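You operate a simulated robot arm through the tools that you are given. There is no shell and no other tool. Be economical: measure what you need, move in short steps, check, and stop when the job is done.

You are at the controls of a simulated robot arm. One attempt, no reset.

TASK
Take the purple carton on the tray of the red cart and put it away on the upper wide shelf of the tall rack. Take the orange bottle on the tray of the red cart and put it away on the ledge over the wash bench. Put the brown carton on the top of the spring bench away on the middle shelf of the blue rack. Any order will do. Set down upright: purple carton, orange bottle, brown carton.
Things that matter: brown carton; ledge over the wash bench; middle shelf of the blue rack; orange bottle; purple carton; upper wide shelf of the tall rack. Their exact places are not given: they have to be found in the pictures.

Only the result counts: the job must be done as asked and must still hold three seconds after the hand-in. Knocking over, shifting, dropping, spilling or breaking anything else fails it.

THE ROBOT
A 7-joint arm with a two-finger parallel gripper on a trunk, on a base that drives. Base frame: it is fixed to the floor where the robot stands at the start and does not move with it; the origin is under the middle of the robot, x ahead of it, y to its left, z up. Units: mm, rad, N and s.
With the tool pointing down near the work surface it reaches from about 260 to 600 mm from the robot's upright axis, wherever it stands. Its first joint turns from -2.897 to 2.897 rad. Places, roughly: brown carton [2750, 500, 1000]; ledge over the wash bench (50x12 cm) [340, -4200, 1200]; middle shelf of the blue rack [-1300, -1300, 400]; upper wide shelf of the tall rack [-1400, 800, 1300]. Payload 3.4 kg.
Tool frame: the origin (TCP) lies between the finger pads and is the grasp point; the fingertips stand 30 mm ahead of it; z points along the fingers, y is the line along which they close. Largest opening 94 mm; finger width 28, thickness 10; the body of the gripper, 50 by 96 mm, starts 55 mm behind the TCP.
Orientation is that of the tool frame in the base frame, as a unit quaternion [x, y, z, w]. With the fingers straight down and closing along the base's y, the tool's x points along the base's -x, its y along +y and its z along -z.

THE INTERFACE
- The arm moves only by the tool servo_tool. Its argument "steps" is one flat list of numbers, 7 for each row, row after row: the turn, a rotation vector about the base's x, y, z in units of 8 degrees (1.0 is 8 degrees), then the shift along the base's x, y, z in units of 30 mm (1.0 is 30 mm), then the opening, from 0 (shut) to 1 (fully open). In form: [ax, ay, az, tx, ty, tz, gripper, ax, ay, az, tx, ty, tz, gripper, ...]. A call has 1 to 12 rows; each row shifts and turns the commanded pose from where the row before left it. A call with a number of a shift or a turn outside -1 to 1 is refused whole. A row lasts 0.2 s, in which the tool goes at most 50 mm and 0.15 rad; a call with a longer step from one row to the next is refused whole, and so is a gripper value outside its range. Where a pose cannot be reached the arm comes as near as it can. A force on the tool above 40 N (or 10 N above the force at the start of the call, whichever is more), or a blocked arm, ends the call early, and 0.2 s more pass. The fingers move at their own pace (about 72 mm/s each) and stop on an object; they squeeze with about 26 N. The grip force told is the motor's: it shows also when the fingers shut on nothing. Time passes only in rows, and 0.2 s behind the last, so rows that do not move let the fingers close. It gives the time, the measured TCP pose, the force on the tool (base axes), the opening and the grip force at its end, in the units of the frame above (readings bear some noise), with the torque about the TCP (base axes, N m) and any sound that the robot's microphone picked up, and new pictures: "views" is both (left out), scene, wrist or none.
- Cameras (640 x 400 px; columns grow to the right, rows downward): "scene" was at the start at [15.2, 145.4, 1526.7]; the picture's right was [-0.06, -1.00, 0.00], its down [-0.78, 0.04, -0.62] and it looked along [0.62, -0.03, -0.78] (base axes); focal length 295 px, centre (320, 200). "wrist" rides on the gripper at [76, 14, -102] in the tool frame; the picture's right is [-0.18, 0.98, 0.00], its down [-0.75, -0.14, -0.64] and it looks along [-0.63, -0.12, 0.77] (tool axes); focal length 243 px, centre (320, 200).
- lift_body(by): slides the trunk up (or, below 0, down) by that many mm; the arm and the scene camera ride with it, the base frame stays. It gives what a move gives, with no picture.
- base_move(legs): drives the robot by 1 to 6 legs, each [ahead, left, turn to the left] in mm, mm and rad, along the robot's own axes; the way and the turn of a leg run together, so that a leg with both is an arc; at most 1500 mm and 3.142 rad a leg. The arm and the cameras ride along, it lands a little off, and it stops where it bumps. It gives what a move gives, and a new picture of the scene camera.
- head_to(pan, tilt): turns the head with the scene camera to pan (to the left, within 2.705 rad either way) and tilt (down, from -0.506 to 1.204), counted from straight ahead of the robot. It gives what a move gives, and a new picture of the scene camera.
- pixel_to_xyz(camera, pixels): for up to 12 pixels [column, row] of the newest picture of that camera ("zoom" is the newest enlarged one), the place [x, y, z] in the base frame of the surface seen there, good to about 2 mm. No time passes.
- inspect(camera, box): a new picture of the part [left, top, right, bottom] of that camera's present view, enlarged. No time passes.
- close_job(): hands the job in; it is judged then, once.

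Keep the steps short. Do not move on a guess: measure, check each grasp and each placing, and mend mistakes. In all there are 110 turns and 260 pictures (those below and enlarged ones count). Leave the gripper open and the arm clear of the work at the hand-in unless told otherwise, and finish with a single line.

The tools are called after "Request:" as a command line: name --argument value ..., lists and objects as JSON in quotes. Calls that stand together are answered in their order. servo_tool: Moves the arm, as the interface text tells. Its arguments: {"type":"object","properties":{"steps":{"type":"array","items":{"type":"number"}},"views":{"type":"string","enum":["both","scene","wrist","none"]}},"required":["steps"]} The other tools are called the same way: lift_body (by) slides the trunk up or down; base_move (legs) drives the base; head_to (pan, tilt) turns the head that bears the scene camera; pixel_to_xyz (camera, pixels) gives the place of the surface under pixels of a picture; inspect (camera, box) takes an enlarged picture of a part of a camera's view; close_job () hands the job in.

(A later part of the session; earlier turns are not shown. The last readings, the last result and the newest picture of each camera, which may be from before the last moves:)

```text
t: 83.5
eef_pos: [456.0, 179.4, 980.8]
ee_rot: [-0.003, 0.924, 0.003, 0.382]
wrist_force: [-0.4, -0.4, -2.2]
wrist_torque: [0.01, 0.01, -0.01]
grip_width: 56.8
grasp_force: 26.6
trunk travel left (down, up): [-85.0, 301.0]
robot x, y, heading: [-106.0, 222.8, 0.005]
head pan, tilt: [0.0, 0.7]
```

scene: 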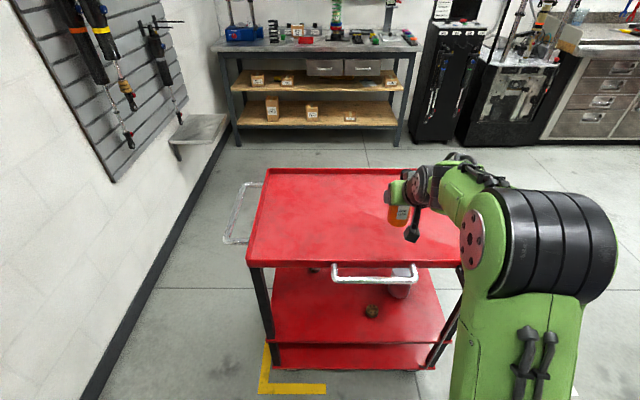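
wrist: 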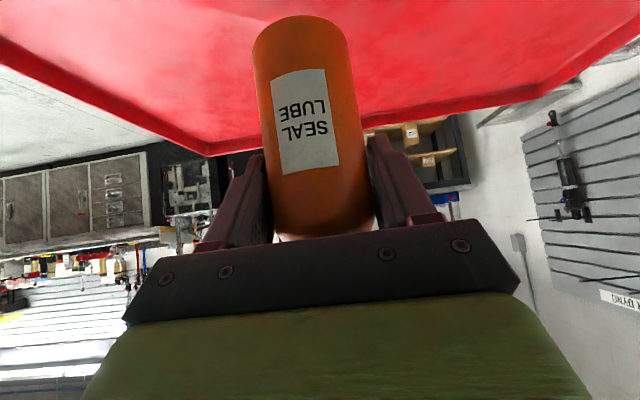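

Bottle is held (80 mm from TCP to its base). I back off, turn to -y and drive into the lane right of the assembly table, to look at the wash bench.

Request:
base_move --legs '[[-320, 0, 0], [0, 0, -1.575], [1200, 0, 0], [0, 1000, 0], [0, 750, 0], [1100, 0, 0]]'

Request:
head_to --pan -0.5 --tilt 0.4

```text
t: 108.8
eef_pos: [1324.0, -2625.9, 981.0]
ee_rot: [0.644, 0.662, -0.266, 0.275]
wrist_force: [0.1, 1.2, -1.9]
wrist_torque: [0.02, -0.01, 0.03]
grip_width: 56.7
grasp_force: 26.3
trunk travel left (down, up): [-85.0, 301.0]
robot x, y, heading: [1346.5, -2057.6, -1.542]
head pan, tilt: [0.0, 0.7]
```

scene: 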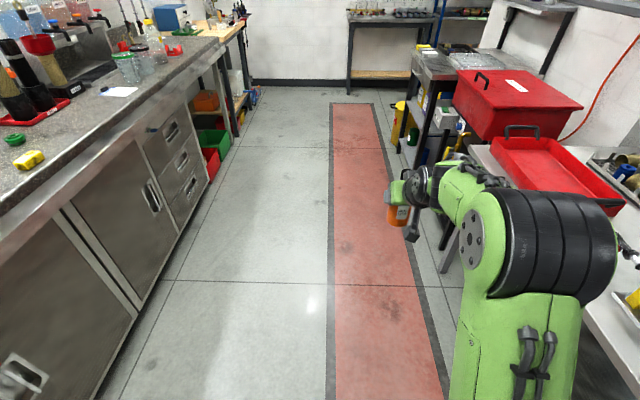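

```text
t: 109.8
eef_pos: [1323.4, -2625.5, 981.0]
ee_rot: [0.644, 0.663, -0.265, 0.275]
wrist_force: [-0.2, -0.1, -2.7]
wrist_torque: [0.0, 0.0, 0.02]
grip_width: 56.7
grasp_force: 26.2
trunk travel left (down, up): [-85.0, 301.0]
robot x, y, heading: [1349.8, -2060.7, -1.533]
head pan, tilt: [-0.499, 0.4]
```

scene: 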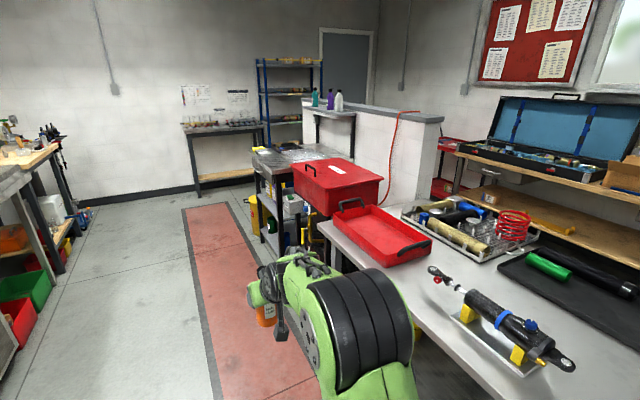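

I see the ledge around (335,110) on the partition, with three bottles on it. I measure and enlarge it.

Request:
inspect --camera "scene" --box '[240, 70, 460, 208]'

Request:
pixel_to_xyz --camera "scene" --pixels '[[302, 109], [320, 116], [352, 112], [340, 109], [331, 104], [339, 107], [316, 104], [400, 112], [440, 122], [275, 172], [258, 152], [330, 205]]'

```text
2.90 times, centred on (350, 139) of scene
```

zoom: 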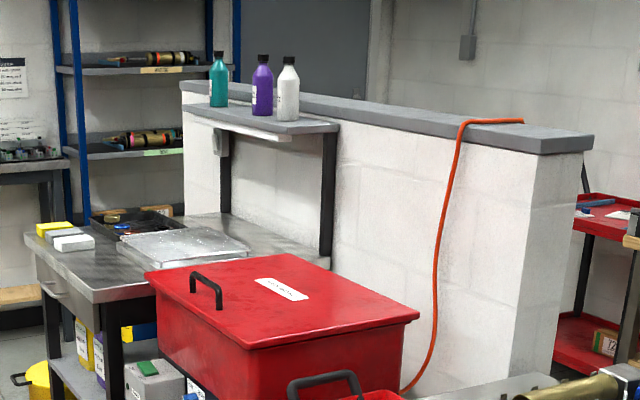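

```text
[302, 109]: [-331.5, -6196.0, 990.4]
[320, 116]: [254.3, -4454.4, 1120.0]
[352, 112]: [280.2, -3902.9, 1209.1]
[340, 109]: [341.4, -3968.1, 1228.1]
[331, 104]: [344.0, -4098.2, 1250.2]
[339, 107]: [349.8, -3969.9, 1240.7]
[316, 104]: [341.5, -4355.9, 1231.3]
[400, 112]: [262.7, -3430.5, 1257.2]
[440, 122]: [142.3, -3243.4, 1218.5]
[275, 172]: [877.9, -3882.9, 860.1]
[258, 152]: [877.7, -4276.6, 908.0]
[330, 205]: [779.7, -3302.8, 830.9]
```

Ledge: x 280–400, y -4450…-3950, top z ≈1210. The gap between the purple bottle (y -4098) and teal bottle (y -4356) centres at y -4225. The wash bench sticks out to x 878, so the ledge is too far from this side. I'll reach over the partition (cap z≈1258) from the -x lane. First I retract and raise the arm, then drive round.

Request:
servo_tool --steps '[0, 0, 0, 0, 1, 1, 0, 0, 0, 0, 0, 1, 1, 0, 0, 0, 0, 0, 1, 1, 0, 0, 0, 0, 0, 1, 1, 0]' --views "none"

Request:
base_move --legs '[[0, 0, -0.033], [-1050, 0, 0], [0, -870, 0], [0, -870, 0], [1500, 0, 0]]'

Request:
lift_body --by 300

Request:
head_to --pan 0.1 --tilt 0.5

```text
t: 110.8
eef_pos: [1323.2, -2504.9, 1101.8]
ee_rot: [0.643, 0.663, -0.265, 0.275]
wrist_force: [-0.5, 0.5, -2.7]
wrist_torque: [-0.02, -0.04, 0.0]
grip_width: 56.9
grasp_force: 25.7
trunk travel left (down, up): [-85.0, 301.0]
robot x, y, heading: [1352.0, -2056.2, -1.536]
head pan, tilt: [-0.499, 0.4]
```

```text
t: 132.1
eef_pos: [-473.3, -2946.4, 1101.3]
ee_rot: [0.66, 0.647, -0.271, 0.268]
wrist_force: [-0.1, -0.6, -1.8]
wrist_torque: [0.04, -0.01, 0.0]
grip_width: 56.8
grasp_force: 25.8
trunk travel left (down, up): [-85.0, 301.0]
robot x, y, heading: [-425.1, -2497.5, -1.581]
head pan, tilt: [-0.499, 0.4]
```

scene: 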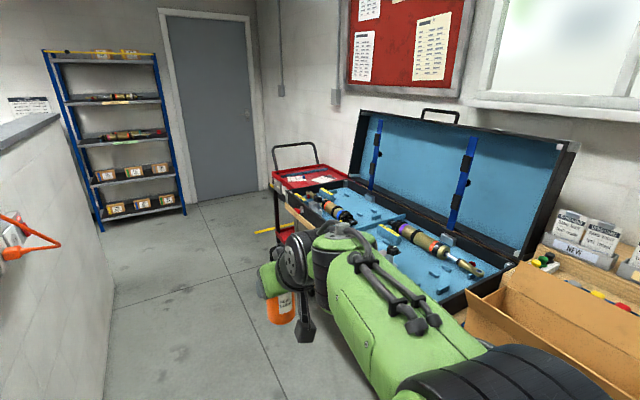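

```text
t: 135.1
eef_pos: [-473.3, -2945.3, 1400.6]
ee_rot: [0.659, 0.647, -0.272, 0.268]
wrist_force: [-0.1, 0.4, -1.8]
wrist_torque: [0.05, -0.01, 0.0]
grip_width: 56.8
grasp_force: 26.1
trunk travel left (down, up): [-385.0, 1.0]
robot x, y, heading: [-426.2, -2496.5, -1.589]
head pan, tilt: [-0.499, 0.4]
```

```text
t: 136.1
eef_pos: [-473.7, -2945.0, 1400.1]
ee_rot: [0.659, 0.648, -0.271, 0.269]
wrist_force: [-0.1, 0.1, -1.1]
wrist_torque: [0.03, -0.01, -0.01]
grip_width: 56.8
grasp_force: 25.8
trunk travel left (down, up): [-385.0, 1.0]
robot x, y, heading: [-429.2, -2499.0, -1.589]
head pan, tilt: [0.099, 0.499]
```

scene: 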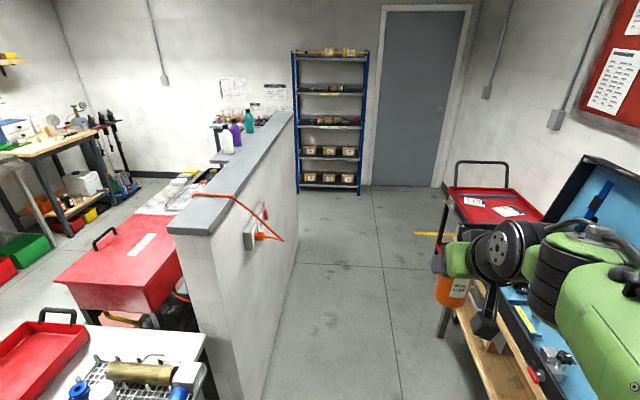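

Measuring lane obstacles: the hose reel, the red trolley ahead, the bench edge and the partition.

Request:
pixel_to_xyz --camera "scene" --pixels '[[248, 240], [240, 300], [268, 236], [450, 195], [545, 218], [455, 163], [440, 335], [470, 290], [445, 232], [299, 190], [292, 112], [225, 185]]'

Request:
pixel_to_xyz --camera "scene" --pixels '[[226, 140], [236, 140], [249, 125], [228, 150], [245, 148], [213, 155], [270, 135], [180, 225], [440, 200], [490, 350]]'

```text
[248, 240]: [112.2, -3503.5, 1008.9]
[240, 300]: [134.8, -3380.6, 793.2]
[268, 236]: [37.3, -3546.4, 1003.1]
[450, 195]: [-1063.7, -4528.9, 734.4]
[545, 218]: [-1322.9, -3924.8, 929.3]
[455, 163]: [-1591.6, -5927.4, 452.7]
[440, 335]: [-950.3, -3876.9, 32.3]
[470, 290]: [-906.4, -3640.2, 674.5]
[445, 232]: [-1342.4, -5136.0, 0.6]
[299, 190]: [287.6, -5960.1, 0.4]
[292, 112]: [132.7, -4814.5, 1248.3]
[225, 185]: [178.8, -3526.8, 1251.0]
```

```text
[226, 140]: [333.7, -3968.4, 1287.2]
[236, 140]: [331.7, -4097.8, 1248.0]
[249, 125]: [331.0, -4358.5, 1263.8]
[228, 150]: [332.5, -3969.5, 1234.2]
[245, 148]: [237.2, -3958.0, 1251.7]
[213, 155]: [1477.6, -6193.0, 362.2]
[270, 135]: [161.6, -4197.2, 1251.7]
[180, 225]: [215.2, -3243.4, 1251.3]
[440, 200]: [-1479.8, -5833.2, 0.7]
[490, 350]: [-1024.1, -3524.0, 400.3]
```

The lane is clear at x≈-420. I drive down and turn to face the partition, with the arm retracted and raised.

Request:
base_move --legs '[[0, 0, 0.018], [1500, 0, 0], [182, 0, 0], [0, 0, 1.571]]'

Request:
head_to --pan 0.0 --tilt 0.6

```text
t: 148.7
eef_pos: [28.5, -4201.6, 1400.3]
ee_rot: [-0.01, 0.924, 0.005, 0.382]
wrist_force: [0.1, -0.6, -2.1]
wrist_torque: [0.01, -0.01, -0.01]
grip_width: 56.6
grasp_force: 25.8
trunk travel left (down, up): [-385.0, 1.0]
robot x, y, heading: [-418.8, -4171.6, 0.021]
head pan, tilt: [0.099, 0.499]
```

scene: 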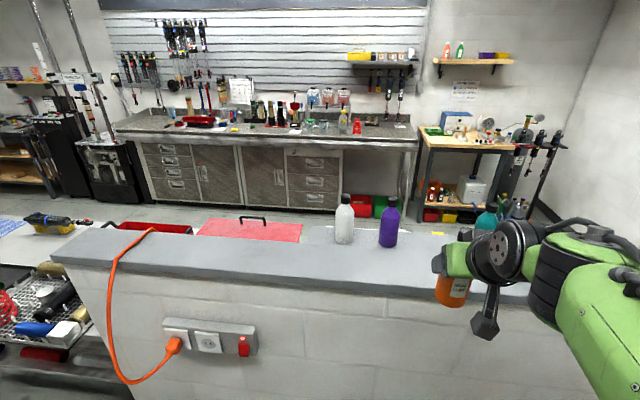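

```text
t: 149.4
eef_pos: [27.7, -4202.3, 1400.8]
ee_rot: [-0.011, 0.924, 0.006, 0.382]
wrist_force: [0.7, -0.8, -2.4]
wrist_torque: [0.0, 0.01, 0.0]
grip_width: 56.6
grasp_force: 26.1
trunk travel left (down, up): [-385.0, 1.0]
robot x, y, heading: [-422.7, -4174.4, 0.029]
head pan, tilt: [0.0, 0.6]
```

scene: 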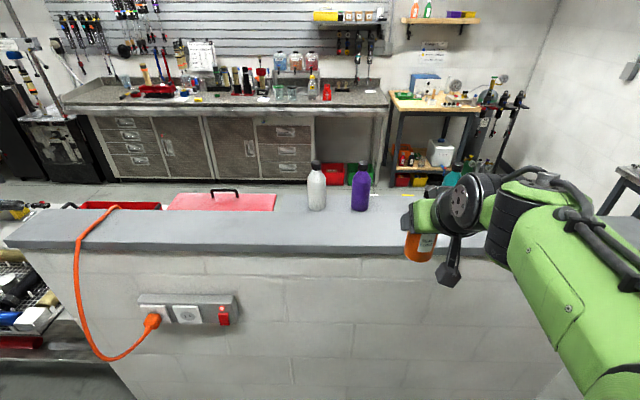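

I find the cap edge and the ledge surface between the bottles.

Request:
inspect --camera "scene" --box '[290, 150, 450, 250]'

Request:
pixel_to_xyz --camera "scene" --pixels '[[390, 188], [390, 192], [390, 196], [390, 200], [390, 204], [390, 210], [390, 216], [390, 222], [337, 205], [360, 190], [316, 190], [459, 180]]'

```text
4.00 times, centred on (370, 200) of scene
```

zoom: 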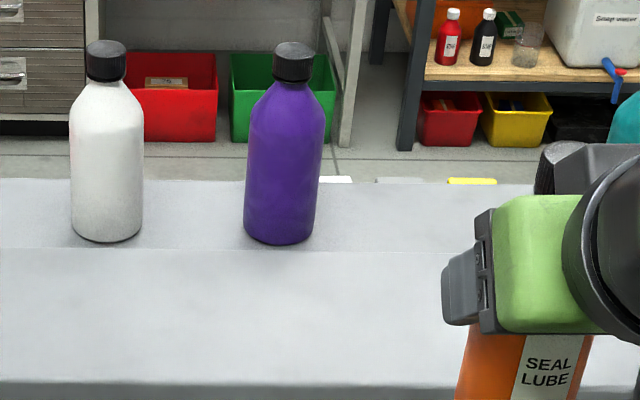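

```text
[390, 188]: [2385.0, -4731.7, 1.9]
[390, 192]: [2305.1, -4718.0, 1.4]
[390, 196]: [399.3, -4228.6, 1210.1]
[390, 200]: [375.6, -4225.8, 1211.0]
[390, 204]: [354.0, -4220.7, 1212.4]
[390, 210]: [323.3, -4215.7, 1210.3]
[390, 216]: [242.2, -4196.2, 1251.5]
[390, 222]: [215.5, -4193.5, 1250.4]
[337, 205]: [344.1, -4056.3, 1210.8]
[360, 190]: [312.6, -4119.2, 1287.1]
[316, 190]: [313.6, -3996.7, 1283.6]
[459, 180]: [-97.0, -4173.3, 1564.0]
```

Ledge top z 1211. The purple bottle's centre is y≈-4122 and the teal's ≈-4383, so the slot centre is y≈-4252. I adjust the base: straighten, 48 mm right, 120 mm ahead.

Request:
base_move --legs '[[0, 0, -0.025], [0, -40, 0], [115, 0, 0]]'

```text
t: 151.4
eef_pos: [141.2, -4253.5, 1400.7]
ee_rot: [0.002, 0.924, 0.0, 0.382]
wrist_force: [0.3, 0.2, -1.4]
wrist_torque: [0.01, 0.0, 0.01]
grip_width: 56.6
grasp_force: 26.3
trunk travel left (down, up): [-385.0, 1.0]
robot x, y, heading: [-301.9, -4213.5, 0.001]
head pan, tilt: [0.0, 0.6]
```

scene: 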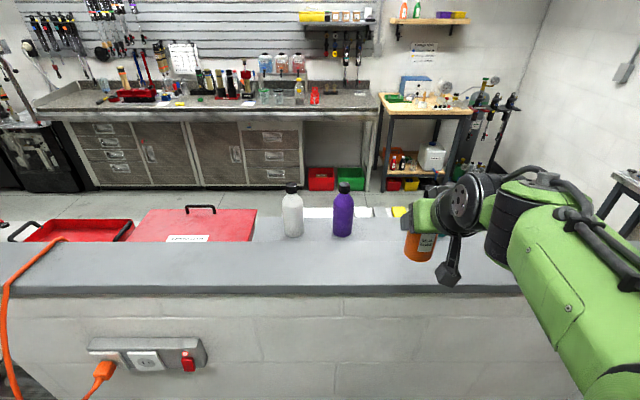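

TCP y is right. I move the arm forward 120 mm at this height and check the teal bottle in the wrist view.

Request:
servo_tool --steps '[0, 0, 0, 1, 0, 0, 0, 0, 0, 0, 1, 0, 0, 0, 0, 0, 0, 1, 0, 0, 0, 0, 0, 0, 1, 0, 0, 0, 0, 0, 0, 0, 0, 0, 0]'

```text
t: 152.7
eef_pos: [261.4, -4254.4, 1400.7]
ee_rot: [0.001, 0.924, 0.0, 0.382]
wrist_force: [-0.2, -0.6, -1.2]
wrist_torque: [0.02, 0.0, 0.0]
grip_width: 57.0
grasp_force: 26.4
trunk travel left (down, up): [-385.0, 1.0]
robot x, y, heading: [-308.8, -4213.1, -0.003]
head pan, tilt: [0.0, 0.6]
```

scene: 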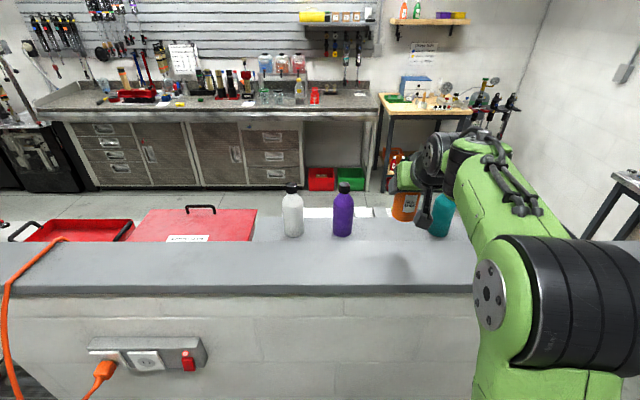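
wrist: 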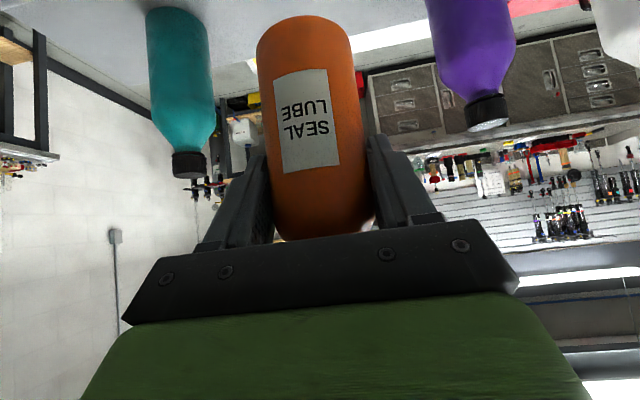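

Request:
pixel_to_xyz --camera "wrist" --pixels '[[150, 70], [180, 70], [211, 70], [470, 30], [432, 20], [513, 30], [435, 60], [190, 160]]'

Request:
pixel_to_xyz --camera "scene" --pixels '[[432, 230], [445, 228], [452, 215], [342, 215], [334, 215], [352, 215]]'

```text
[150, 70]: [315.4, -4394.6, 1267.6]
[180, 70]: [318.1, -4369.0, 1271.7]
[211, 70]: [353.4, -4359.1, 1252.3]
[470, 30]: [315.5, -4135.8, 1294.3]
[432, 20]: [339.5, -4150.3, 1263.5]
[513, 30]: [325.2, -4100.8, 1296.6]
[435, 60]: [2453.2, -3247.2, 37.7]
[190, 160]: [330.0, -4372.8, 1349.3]
```

```text
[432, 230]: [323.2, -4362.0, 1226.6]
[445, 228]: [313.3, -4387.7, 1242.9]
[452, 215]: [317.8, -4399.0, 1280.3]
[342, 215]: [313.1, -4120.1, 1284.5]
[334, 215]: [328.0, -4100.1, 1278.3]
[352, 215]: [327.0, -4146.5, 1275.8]
```

The slot's midpoint is y -4254, exactly where the TCP is. I move forward to x 338, then down to just above the ledge.

Request:
servo_tool --steps '[0, 0, 0, 0.86, 0, 0, 0, 0, 0, 0, 0.86, 0, 0, 0, 0, 0, 0, 0.86, 0, 0, 0, 0, 0, 0, 0, 0, -0.9, 0, 0, 0, 0, 0, 0, -0.9, 0, 0, 0, 0, 0, 0, -0.9, 0, 0, 0, 0, 0, 0, -0.7, 0, 0, 0, 0, 0, 0, 0, 0]'

```text
t: 154.4
eef_pos: [338.6, -4253.7, 1298.2]
ee_rot: [0.001, 0.924, 0.001, 0.382]
wrist_force: [-0.1, 0.3, -1.8]
wrist_torque: [0.04, -0.01, 0.01]
grip_width: 56.9
grasp_force: 26.1
trunk travel left (down, up): [-385.0, 1.0]
robot x, y, heading: [-308.5, -4214.3, -0.004]
head pan, tilt: [0.0, 0.6]
```

scene: 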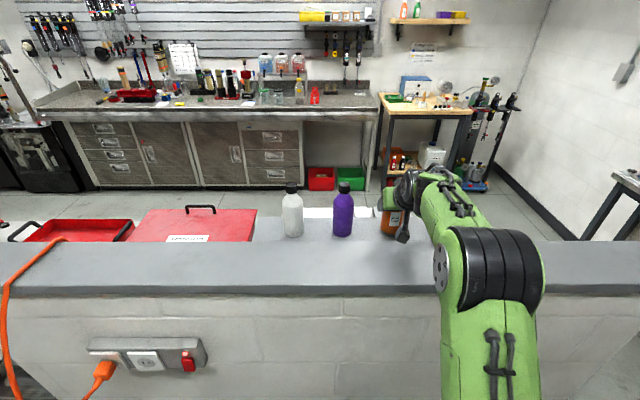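
wrist: 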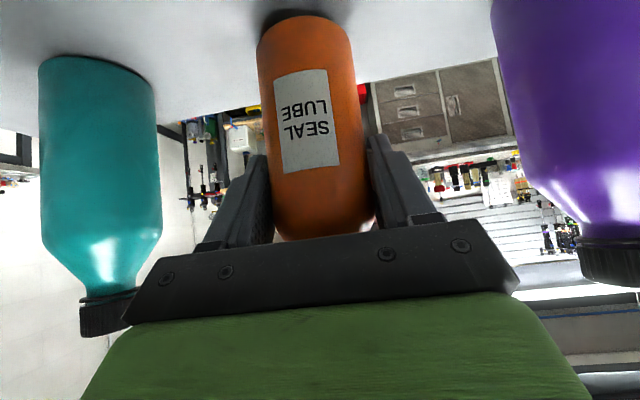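

Now I lower the remaining ~7 mm gently.

Request:
servo_tool --steps '[0, 0, 0, 0, 0, -0.13, 0, 0, 0, 0, 0, 0, -0.07, 0, 0, 0, 0, 0, 0, 0, 0]' --views "none"

```text
t: 155.2
eef_pos: [339.5, -4253.9, 1292.3]
ee_rot: [0.002, 0.925, 0.001, 0.381]
wrist_force: [-0.7, -0.7, -2.3]
wrist_torque: [-0.01, 0.03, -0.01]
grip_width: 56.7
grasp_force: 26.0
trunk travel left (down, up): [-385.0, 1.0]
robot x, y, heading: [-301.1, -4218.1, 0.002]
head pan, tilt: [0.0, 0.6]
```

Request:
servo_tool --steps '[0, 0, 0, 0, 0, -0.05, 0, 0, 0, 0, 0, 0, 0, 0]' --views "none"

```text
t: 155.8
eef_pos: [339.5, -4253.2, 1290.3]
ee_rot: [0.002, 0.924, 0.001, 0.382]
wrist_force: [0.3, -0.3, -2.2]
wrist_torque: [-0.02, 0.02, -0.01]
grip_width: 56.8
grasp_force: 25.9
trunk travel left (down, up): [-385.0, 1.0]
robot x, y, heading: [-305.2, -4209.5, 0.003]
head pan, tilt: [0.0, 0.6]
```

Request:
servo_tool --steps '[0, 0, 0, 0, 0, -0.04, 0, 0, 0, 0, 0, 0, 0, 0]' --views "wrist"

```text
t: 156.4
eef_pos: [338.8, -4253.7, 1291.3]
ee_rot: [0.001, 0.923, 0.001, 0.384]
wrist_force: [1.5, 0.6, 1.9]
wrist_torque: [-0.1, -0.09, 0.03]
grip_width: 56.9
grasp_force: 25.9
trunk travel left (down, up): [-385.0, 1.0]
robot x, y, heading: [-301.3, -4215.3, -0.005]
head pan, tilt: [0.0, 0.6]
```

wrist: 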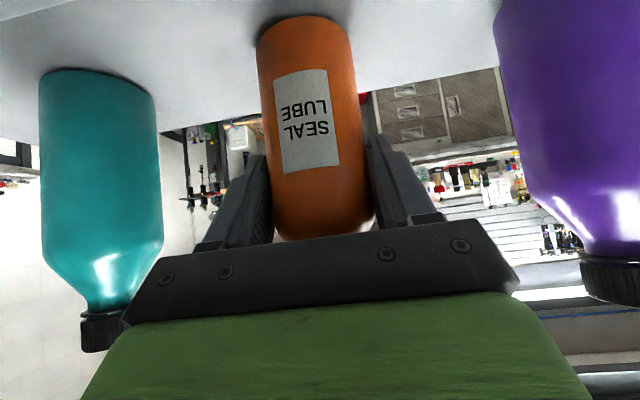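

Contact is confirmed (force turned positive). I release and retreat along the tool axis, back and up.

Request:
servo_tool --steps '[0, 0, 0, 0, 0, 0, 0.9, 0, 0, 0, 0, 0, 0, 0.9, 0, 0, 0, 0, 0, 0, 0.9, 0, 0, 0, -0.4, 0, 0.4, 0.9, 0, 0, 0, -0.8, 0, 0.8, 0.9, 0, 0, 0, -0.8, 0, 0.8, 0.9, 0, 0, 0, -0.8, 0, 0.8, 0.9, 0, 0, 0, -0.8, 0, 0.8, 0.9, 0, 0, 0, -1, 0, 0.3, 0.9, 0, 0, 0, -1, 0, 0, 0.9, 0, 0, 0, -1, 0, 0, 0.9, 0, 0, 0, -1, 0, 0, 0.9]'

```text
t: 159.1
eef_pos: [109.6, -4254.3, 1406.8]
ee_rot: [0.0, 0.924, 0.002, 0.382]
wrist_force: [0.4, 0.2, -0.3]
wrist_torque: [-0.02, 0.0, -0.01]
grip_width: 84.8
grasp_force: 0.1
trunk travel left (down, up): [-385.0, 1.0]
robot x, y, heading: [-299.0, -4214.1, -0.005]
head pan, tilt: [0.0, 0.6]
```

scene: 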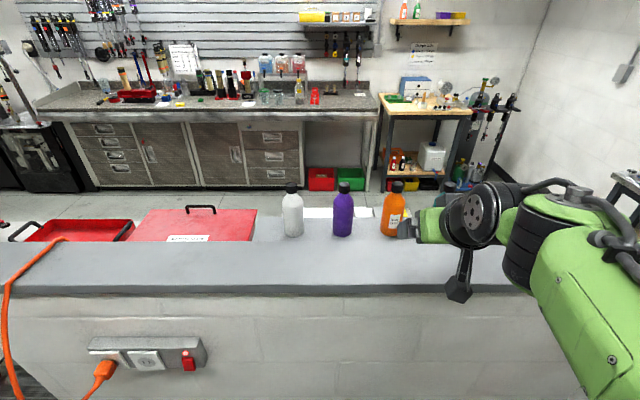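
wrist: 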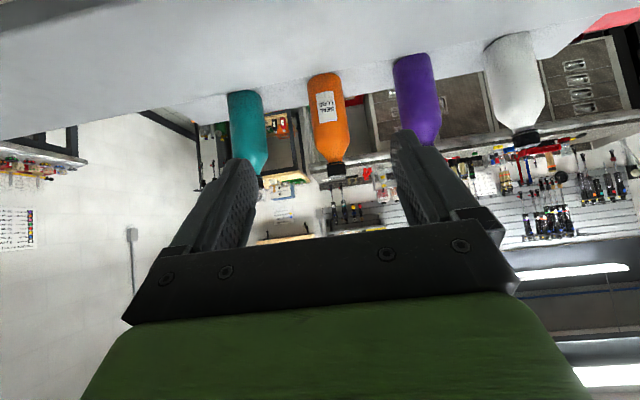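

Bottle stands upright in line. Now for the brown carton: back off, drive out of the lane and to the spring bench at far +x.

Request:
base_move --legs '[[-120, 0, 0], [0, 1400, 0], [0, 1400, 0], [0, 450, 0], [950, 0, 0], [950, 0, 0]]'

Request:
head_to --pan 0.6 --tilt 0.4

```text
t: 185.0
eef_pos: [1941.5, -959.3, 1406.5]
ee_rot: [-0.007, 0.924, 0.004, 0.383]
wrist_force: [0.0, 0.3, 0.1]
wrist_torque: [0.0, 0.04, -0.01]
grip_width: 84.8
grasp_force: 0.1
trunk travel left (down, up): [-385.0, 1.0]
robot x, y, heading: [1523.9, -925.1, 0.02]
head pan, tilt: [0.0, 0.6]
```

scene: 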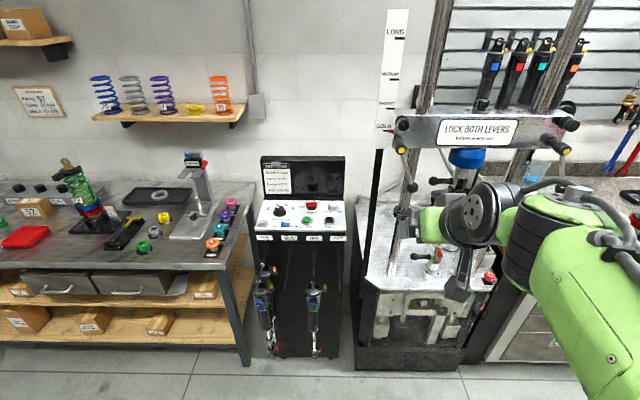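

```text
t: 186.0
eef_pos: [1940.7, -958.8, 1407.1]
ee_rot: [-0.007, 0.924, 0.004, 0.382]
wrist_force: [-0.4, 0.2, 0.4]
wrist_torque: [0.01, -0.01, -0.02]
grip_width: 84.8
grasp_force: 0.1
trunk travel left (down, up): [-385.0, 1.0]
robot x, y, heading: [1522.3, -925.5, 0.017]
head pan, tilt: [0.6, 0.4]
```

scene: 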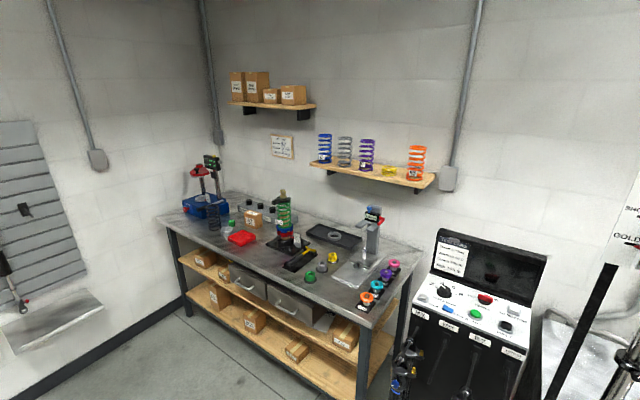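

The brown carton is on the bench top at about (253,218). I enlarge and measure.

Request:
inspect --camera "scene" --box '[180, 170, 320, 260]'

Request:
pixel_to_xyz --camera "scene" --pixels '[[246, 222], [262, 225], [252, 213], [259, 213], [180, 222], [240, 250], [400, 305], [240, 238], [285, 240], [232, 222], [212, 222], [310, 290]]'

```text
4.44 times, centred on (250, 215) of scene
```

zoom: 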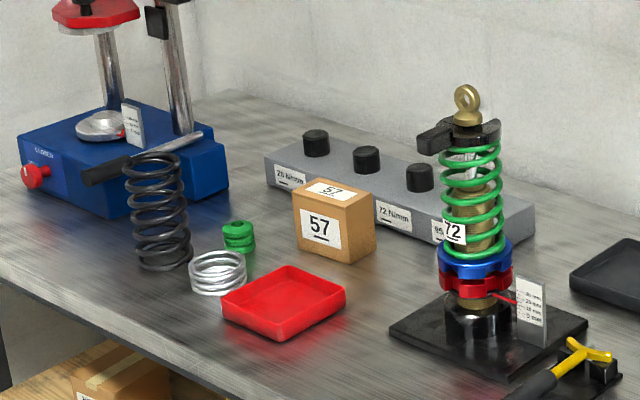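

```text
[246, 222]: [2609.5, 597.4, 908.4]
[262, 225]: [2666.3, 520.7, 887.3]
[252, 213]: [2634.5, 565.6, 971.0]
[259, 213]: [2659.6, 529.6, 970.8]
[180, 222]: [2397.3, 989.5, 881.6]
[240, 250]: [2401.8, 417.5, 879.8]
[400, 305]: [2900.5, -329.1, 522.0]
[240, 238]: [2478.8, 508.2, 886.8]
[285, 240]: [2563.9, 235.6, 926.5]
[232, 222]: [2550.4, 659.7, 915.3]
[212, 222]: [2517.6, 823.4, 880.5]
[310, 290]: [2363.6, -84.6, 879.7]
```

Request:
pixel_to_xyz --camera "zoom" --pixels '[[296, 192], [333, 181], [372, 202], [346, 213], [300, 236], [348, 258], [373, 246], [349, 218], [322, 200], [245, 225], [400, 240], [280, 275]]'

Request:
head_to --pan 0.0 --tilt 0.6

```text
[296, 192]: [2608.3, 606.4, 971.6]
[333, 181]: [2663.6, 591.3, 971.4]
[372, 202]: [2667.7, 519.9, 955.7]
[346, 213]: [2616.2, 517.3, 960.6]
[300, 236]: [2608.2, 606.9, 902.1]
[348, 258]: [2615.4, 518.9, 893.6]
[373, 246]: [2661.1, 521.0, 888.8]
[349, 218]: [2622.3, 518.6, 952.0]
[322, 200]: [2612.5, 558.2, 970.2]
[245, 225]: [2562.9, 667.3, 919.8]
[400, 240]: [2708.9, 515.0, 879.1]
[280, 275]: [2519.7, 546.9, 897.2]
```

```text
t: 187.0
eef_pos: [1940.0, -958.7, 1406.3]
ee_rot: [-0.007, 0.924, 0.005, 0.382]
wrist_force: [0.8, 0.0, -0.3]
wrist_torque: [0.0, 0.01, -0.01]
grip_width: 84.6
grasp_force: 0.1
trunk travel left (down, up): [-385.0, 1.0]
robot x, y, heading: [1522.2, -926.8, 0.014]
head pan, tilt: [0.0, 0.6]
```

scene: 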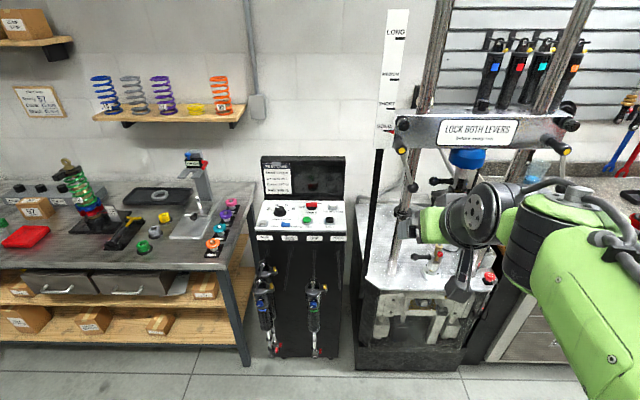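

Brown carton: x 2609–2665, y 518–608, z 880–971. Only the ~57 mm depth fits the gripper, so the fingers must close along x. I check the blue rack's clearances from here, and my base's front edge.

Request:
head_to --pan 2.7 --tilt 0.2

Request:
inspect --camera "scene" --box '[0, 120, 240, 270]'

Request:
head_to --pan 0.3 --tilt 1.2

```text
t: 189.4
eef_pos: [1940.4, -958.7, 1406.9]
ee_rot: [-0.007, 0.924, 0.004, 0.383]
wrist_force: [0.4, 0.0, 0.2]
wrist_torque: [-0.01, -0.02, -0.02]
grip_width: 84.6
grasp_force: 0.0
trunk travel left (down, up): [-385.0, 1.0]
robot x, y, heading: [1522.7, -925.3, 0.018]
head pan, tilt: [2.7, 0.201]
```

scene: 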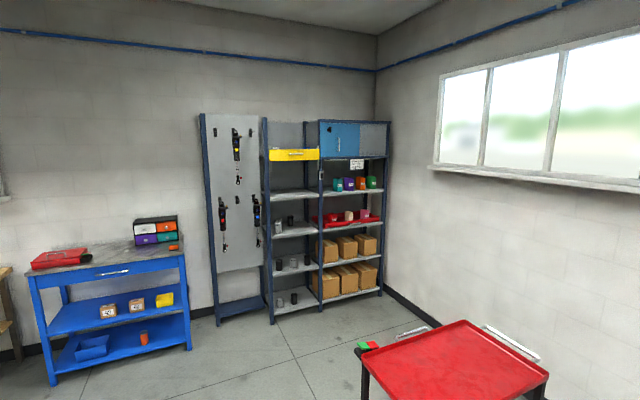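

```text
2.67 times, centred on (120, 195) of scene
```

zoom: 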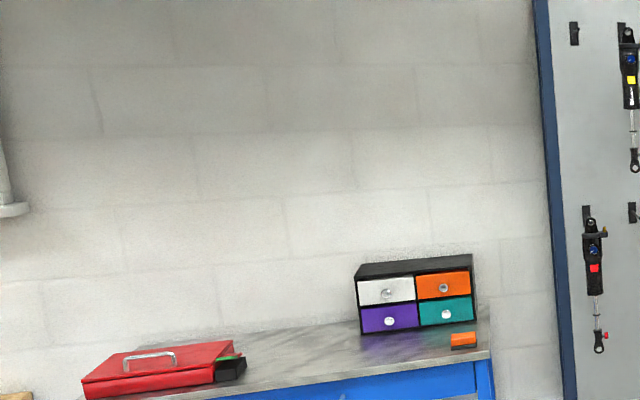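

```text
t: 191.6
eef_pos: [1940.4, -958.9, 1407.6]
ee_rot: [-0.008, 0.924, 0.005, 0.382]
wrist_force: [0.2, 0.0, -0.2]
wrist_torque: [-0.01, -0.07, 0.0]
grip_width: 84.7
grasp_force: 0.1
trunk travel left (down, up): [-385.0, 1.0]
robot x, y, heading: [1521.7, -925.4, 0.013]
head pan, tilt: [0.3, 1.201]
```

scene: 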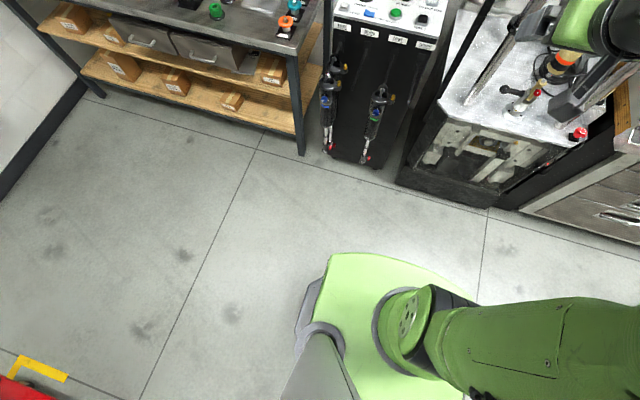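

Request:
pixel_to_xyz --camera "scene" --pixels '[[375, 256], [335, 258], [430, 270], [300, 310], [302, 150], [360, 300], [290, 345], [340, 8], [230, 100]]'

Request:
head_to --pan 2.7 --tilt 0.45

```text
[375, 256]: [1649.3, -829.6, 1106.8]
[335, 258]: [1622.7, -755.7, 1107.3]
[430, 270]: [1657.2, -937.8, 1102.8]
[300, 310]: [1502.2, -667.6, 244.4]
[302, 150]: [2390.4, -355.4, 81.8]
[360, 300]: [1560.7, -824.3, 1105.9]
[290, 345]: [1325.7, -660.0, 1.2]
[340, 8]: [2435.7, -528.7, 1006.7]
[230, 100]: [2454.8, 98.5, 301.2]
```

```text
t: 193.8
eef_pos: [1940.3, -958.2, 1407.4]
ee_rot: [-0.007, 0.924, 0.003, 0.382]
wrist_force: [-0.6, 0.5, 1.1]
wrist_torque: [0.01, 0.0, 0.0]
grip_width: 84.6
grasp_force: 0.0
trunk travel left (down, up): [-385.0, 1.0]
robot x, y, heading: [1522.1, -926.3, 0.017]
head pan, tilt: [2.7, 0.45]
```

scene: 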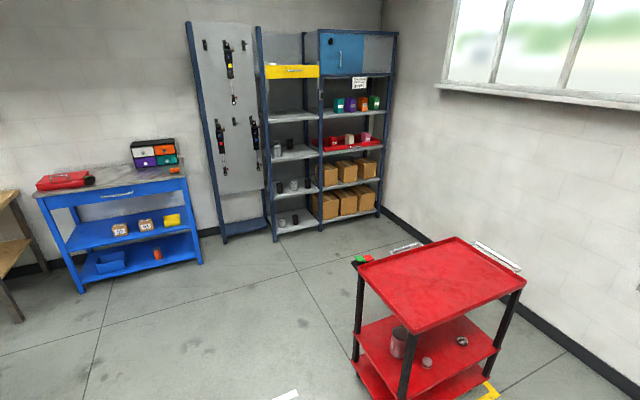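

Request:
inspect --camera "scene" --box '[20, 150, 220, 300]'

Request:
pixel_to_xyz --camera "scene" --pixels '[[125, 204], [185, 195], [40, 205], [118, 190], [130, 242], [190, 230], [70, 248], [175, 235], [172, 217], [120, 229], [146, 225], [90, 240]]'

```text
2.67 times, centred on (120, 225) of scene
```

zoom: 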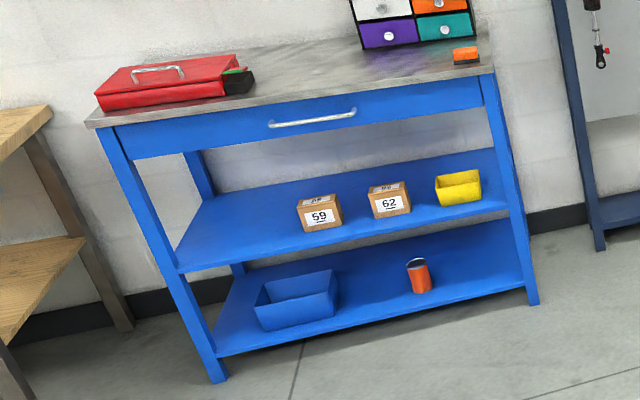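

```text
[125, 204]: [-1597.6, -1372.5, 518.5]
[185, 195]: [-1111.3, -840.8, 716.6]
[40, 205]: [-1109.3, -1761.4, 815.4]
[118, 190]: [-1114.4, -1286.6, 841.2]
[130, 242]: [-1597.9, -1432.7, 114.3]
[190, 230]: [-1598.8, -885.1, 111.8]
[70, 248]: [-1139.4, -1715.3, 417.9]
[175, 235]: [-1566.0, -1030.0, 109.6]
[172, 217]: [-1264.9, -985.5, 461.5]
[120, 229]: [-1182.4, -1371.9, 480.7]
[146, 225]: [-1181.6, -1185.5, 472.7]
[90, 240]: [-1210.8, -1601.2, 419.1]
```

Request:
pixel_to_xyz --camera "zoom" --pixels '[[220, 140], [220, 147], [400, 116], [230, 160], [220, 235], [220, 248], [270, 240], [300, 205], [342, 220], [300, 235], [185, 270], [120, 150]]'

```text
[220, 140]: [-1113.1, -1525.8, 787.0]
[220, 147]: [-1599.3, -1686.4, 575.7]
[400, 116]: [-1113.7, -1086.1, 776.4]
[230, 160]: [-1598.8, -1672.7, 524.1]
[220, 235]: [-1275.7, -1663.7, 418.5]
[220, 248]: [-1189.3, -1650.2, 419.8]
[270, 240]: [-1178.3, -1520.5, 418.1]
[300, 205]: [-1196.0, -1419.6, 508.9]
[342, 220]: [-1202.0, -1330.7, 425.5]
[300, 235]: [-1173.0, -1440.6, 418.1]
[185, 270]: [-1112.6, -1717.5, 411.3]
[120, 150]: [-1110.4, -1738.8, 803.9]
```

Blue rack's middle shelf: z 419, front x≈-1125, drawer bottom z≈776, and free space at y -1700…-1450. Plan: pick the brown carton top-down closing along x, set it down on the empty cart tray turned 90°, regrasp it tilted 45°, then shelve it. First I drive to the spring bench.

Request:
base_move --legs '[[0, 0, -0.017], [0, 760, 0], [0, 760, 0], [250, 0, 0]]'

Request:
head_to --pan 0.0 --tilt 0.75

```text
t: 203.4
eef_pos: [2199.5, 539.2, 1405.8]
ee_rot: [0.002, 0.924, 0.001, 0.382]
wrist_force: [0.8, 1.2, 0.5]
wrist_torque: [-0.01, 0.04, 0.0]
grip_width: 84.7
grasp_force: 0.0
trunk travel left (down, up): [-385.0, 1.0]
robot x, y, heading: [1785.4, 582.7, -0.003]
head pan, tilt: [2.7, 0.45]
```

scene: 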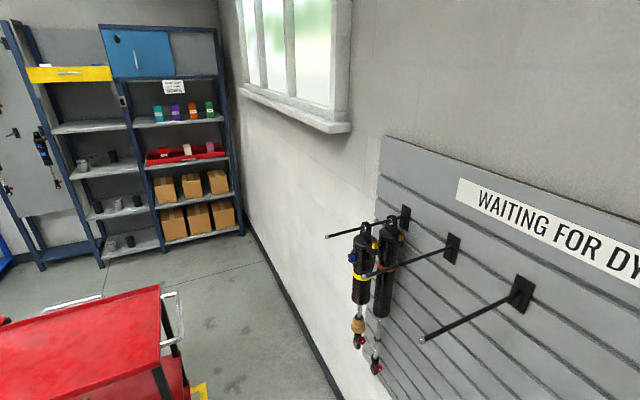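

```text
t: 205.8
eef_pos: [2201.5, 539.3, 1406.9]
ee_rot: [0.002, 0.924, 0.001, 0.383]
wrist_force: [0.3, 0.1, -1.1]
wrist_torque: [0.03, 0.04, 0.0]
grip_width: 84.4
grasp_force: 0.0
trunk travel left (down, up): [-385.0, 1.0]
robot x, y, heading: [1784.3, 580.3, -0.003]
head pan, tilt: [0.0, 0.75]
```

scene: 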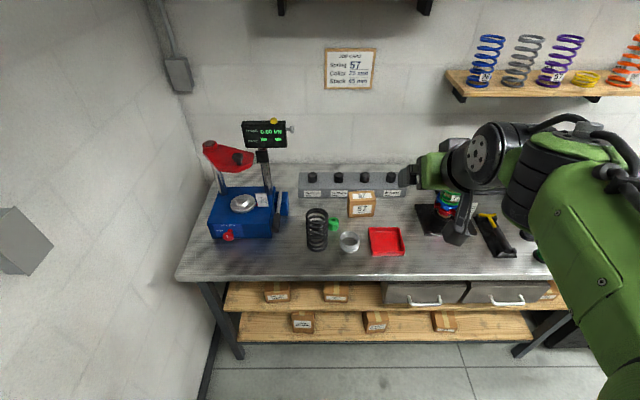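

Request:
inspect --camera "scene" --box '[290, 165, 450, 265]'

```text
4.00 times, centred on (370, 215) of scene
```

zoom: 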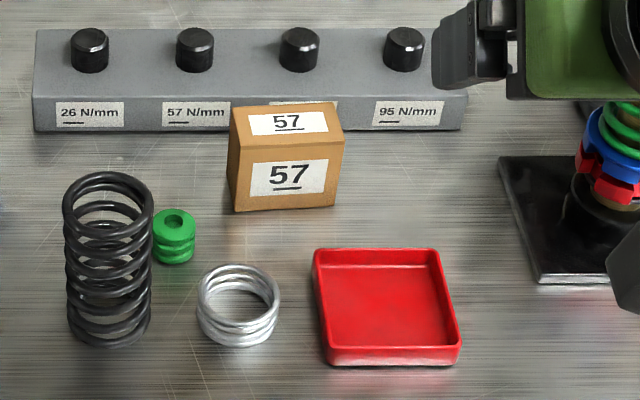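

Request:
pixel_to_xyz --camera "zoom" --pixels '[[238, 147], [343, 140], [335, 103], [235, 108], [290, 124], [240, 207], [334, 203], [270, 126], [330, 128], [500, 180], [245, 118], [400, 45]]'

Request:
pixel_to_xyz --camera "scene" --pixels '[[313, 215], [440, 235], [345, 180], [300, 180], [398, 180], [300, 195], [386, 230], [332, 225], [350, 235]]'

```text
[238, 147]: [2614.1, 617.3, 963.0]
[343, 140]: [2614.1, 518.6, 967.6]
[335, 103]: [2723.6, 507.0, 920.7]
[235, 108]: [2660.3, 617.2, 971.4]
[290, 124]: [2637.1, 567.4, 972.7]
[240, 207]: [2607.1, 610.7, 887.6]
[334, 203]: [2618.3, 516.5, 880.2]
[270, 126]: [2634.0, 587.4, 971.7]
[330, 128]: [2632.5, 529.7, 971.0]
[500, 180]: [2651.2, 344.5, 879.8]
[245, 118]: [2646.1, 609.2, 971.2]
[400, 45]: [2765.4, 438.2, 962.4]
```

```text
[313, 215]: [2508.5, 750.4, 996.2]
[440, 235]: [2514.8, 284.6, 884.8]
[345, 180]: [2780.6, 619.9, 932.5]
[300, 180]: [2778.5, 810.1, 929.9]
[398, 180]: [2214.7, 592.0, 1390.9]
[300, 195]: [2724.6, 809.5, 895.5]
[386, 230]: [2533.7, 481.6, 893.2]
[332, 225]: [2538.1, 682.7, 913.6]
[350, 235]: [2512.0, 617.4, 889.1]
```

Carton centre is (2637,565), turned about +6°, top at 971. I bring the tool vertical and yaw it 96° so the fingers close across the 57 mm side.

Request:
lift_body --by -200

Request:
servo_tool --steps '[0, 0.94, 0, 0, 0, 0, 1, 0, 0.94, 0, 0, 0, 0, 1, 0, 0.94, 0, 0, 0, 0, 1, 0, 0.94, 0, 0, 0, 0, 1, 0, 0.94, 0, 0, 0, 0, 1, 0, 0.93, 0, 0, 0, 0, 1, 0, 0, 1, 0, 0, 0, 1, 0, 0, 1, 0, 0, 0, 1, 0, 0, 1, 0, 0, 0, 1, 0, 0, 1, 0, 0, 0, 1, 0, 0, 1, 0, 0, 0, 1, 0, 0, 1, 0, 0, 0, 1]' --views "none"

Request:
servo_tool --steps '[0, 0, 1, 0, 0, 0, 1, 0, 0, 1, 0, 0, 0, 1, 0, 0, 1, 0, 0, 0, 1, 0, 0, 1, 0, 0, 0, 1, 0, 0, 1, 0, 0, 0, 1, 0, 0, 1, 0, 0, 0, 1, 0, 0, 0, 0, 0, 0, 1]' --views "scene"

```text
t: 207.9
eef_pos: [2201.5, 538.6, 1207.0]
ee_rot: [0.003, 0.924, 0.0, 0.383]
wrist_force: [-0.2, 0.9, -0.7]
wrist_torque: [0.03, 0.0, 0.02]
grip_width: 84.7
grasp_force: 0.0
trunk travel left (down, up): [-185.0, 201.0]
robot x, y, heading: [1784.2, 585.4, -0.012]
head pan, tilt: [0.0, 0.75]
```

```text
t: 210.5
eef_pos: [2200.5, 538.3, 1207.2]
ee_rot: [-0.405, 0.914, -0.001, 0.0]
wrist_force: [-0.3, 0.7, -0.8]
wrist_torque: [-0.02, 0.0, 0.0]
grip_width: 94.1
grasp_force: 0.1
trunk travel left (down, up): [-185.0, 201.0]
robot x, y, heading: [1785.1, 584.2, 0.001]
head pan, tilt: [0.0, 0.75]
```

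```text
t: 212.1
eef_pos: [2200.5, 539.2, 1207.7]
ee_rot: [0.742, -0.67, 0.001, 0.0]
wrist_force: [-0.1, 0.3, -0.1]
wrist_torque: [-0.01, -0.02, 0.0]
grip_width: 94.1
grasp_force: 0.1
trunk travel left (down, up): [-185.0, 201.0]
robot x, y, heading: [1791.9, 584.0, -0.006]
head pan, tilt: [0.0, 0.75]
```

scene: 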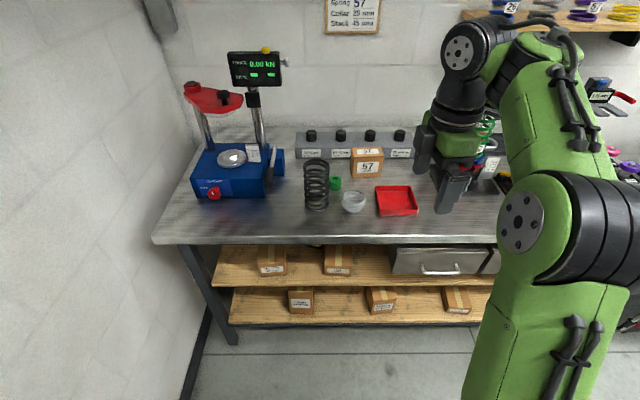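

Yaw is right (closing line at 5.9°). I drive 255 mm ahead and 26 mm left, well above everything on the bench.

Request:
base_move --legs '[[0, 26, 0], [255, 0, 0]]'

```text
t: 214.4
eef_pos: [2455.5, 564.0, 1207.1]
ee_rot: [0.741, -0.671, 0.002, 0.001]
wrist_force: [0.7, -0.2, 0.1]
wrist_torque: [0.03, 0.03, 0.0]
grip_width: 94.2
grasp_force: 0.0
trunk travel left (down, up): [-185.0, 201.0]
robot x, y, heading: [2037.9, 607.8, -0.008]
head pan, tilt: [0.0, 0.75]
```

scene: 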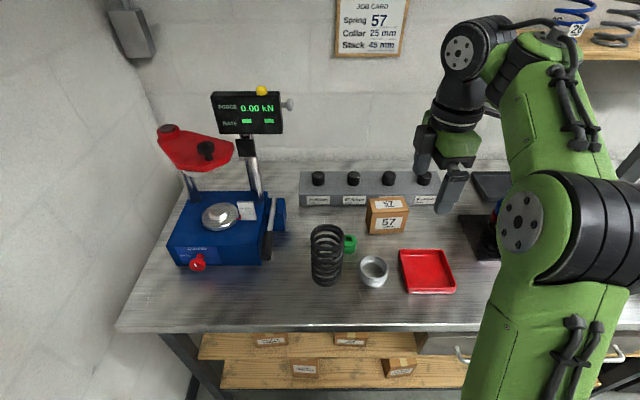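

Request:
servo_tool --steps '[0, 0, 0, 1, 0, -0.5, 1, 0, 0, 0, 1, 0, -0.7, 1, 0, 0, 0, 1, 0, -1, 1, 0, 0, 0, 1, 0, -1, 1, 0, 0, 0, 1, 0, -1, 1, 0, 0, 0, 1, 0, -1, 1, 0, 0, 0, 0, 0, 0, 1]'

```text
t: 216.0
eef_pos: [2604.5, 569.2, 1060.3]
ee_rot: [0.742, -0.671, 0.001, 0.0]
wrist_force: [0.4, -0.4, -0.5]
wrist_torque: [-0.01, 0.0, -0.02]
grip_width: 93.8
grasp_force: 0.0
out of reach, approached as far as the arm can: row 5, 6
trunk travel left (down, up): [-185.0, 201.0]
robot x, y, heading: [2036.5, 606.1, -0.005]
head pan, tilt: [0.0, 0.75]
```

scene: 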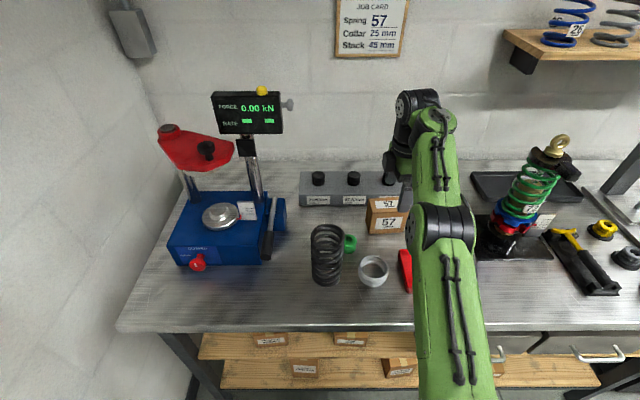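
wrist: 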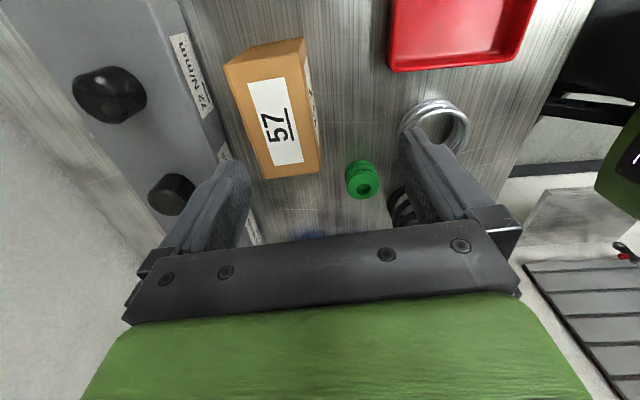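

The arm is near its limit because the shoulder is low, so I raise the trunk 190 mm to level it with the wrist.

Request:
lift_body --by 190

Request:
servo_tool --steps '[0, 0, 0, 0, 0, -1, 1, 0, 0, 0, 0, 0, -1, 1, 0, 0, 0, 0, 0, -1, 1, 0, 0, 0, 0, 0, -1, 1, 0, 0, 0, 0, 0, -1, 1, 0, 0, 0, 0, 0, -1, 1, 0, 0, 0, 0, 0, 0, 1]' --views "wrist"

```text
t: 218.1
eef_pos: [2604.4, 569.0, 1249.6]
ee_rot: [0.742, -0.671, 0.002, 0.001]
wrist_force: [-0.2, -0.4, 0.3]
wrist_torque: [0.03, -0.01, -0.02]
grip_width: 94.0
grasp_force: 0.1
trunk travel left (down, up): [-375.0, 11.0]
robot x, y, heading: [2039.8, 608.5, -0.005]
head pan, tilt: [0.0, 0.75]
```

```text
t: 219.7
eef_pos: [2604.3, 568.9, 1069.9]
ee_rot: [0.741, -0.671, 0.001, 0.0]
wrist_force: [0.6, -0.9, 0.5]
wrist_torque: [-0.03, 0.0, -0.04]
grip_width: 94.2
grasp_force: 0.1
trunk travel left (down, up): [-375.0, 11.0]
robot x, y, heading: [2036.2, 609.8, -0.006]
head pan, tilt: [0.0, 0.75]
```

wrist: 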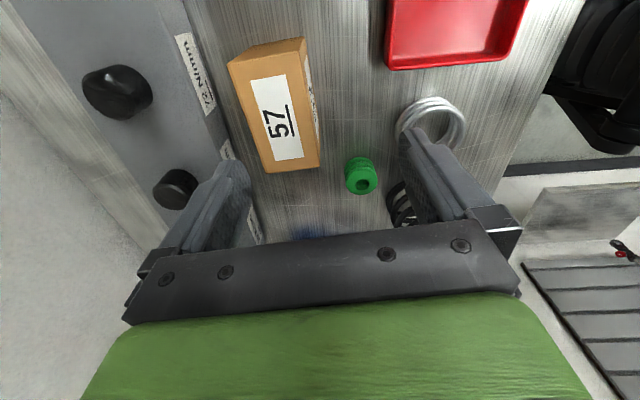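

Now I measure the carton's top corners from the wrist.

Request:
inspect --camera "wrist" --box '[200, 20, 360, 190]'

Request:
pixel_to_xyz --camera "wrist" --pixels '[[231, 67], [301, 46], [317, 164], [268, 168], [280, 120], [160, 150], [440, 120], [362, 175]]'

```text
2.35 times, centred on (280, 105) of wrist
```

zoom: 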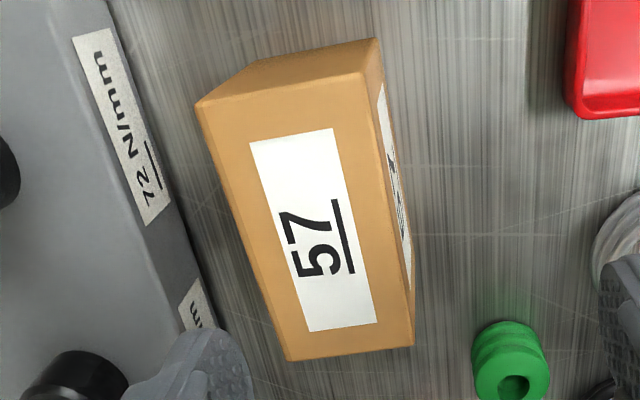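

```text
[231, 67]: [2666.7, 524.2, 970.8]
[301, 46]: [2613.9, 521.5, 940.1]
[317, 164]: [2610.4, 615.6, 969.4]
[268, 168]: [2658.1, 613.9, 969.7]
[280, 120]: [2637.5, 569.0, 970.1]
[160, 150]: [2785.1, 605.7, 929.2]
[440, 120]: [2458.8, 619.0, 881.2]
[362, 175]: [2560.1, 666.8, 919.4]
```

Request:
pixel_to_xyz --camera "zoom" --pixels '[[203, 106], [360, 75], [290, 354], [408, 340], [280, 90], [350, 352], [240, 230], [388, 210]]'

```text
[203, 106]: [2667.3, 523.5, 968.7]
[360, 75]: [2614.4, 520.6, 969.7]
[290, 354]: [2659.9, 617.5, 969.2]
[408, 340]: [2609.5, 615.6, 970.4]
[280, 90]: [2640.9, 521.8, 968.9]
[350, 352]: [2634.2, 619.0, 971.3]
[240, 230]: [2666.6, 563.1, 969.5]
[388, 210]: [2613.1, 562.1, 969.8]
```

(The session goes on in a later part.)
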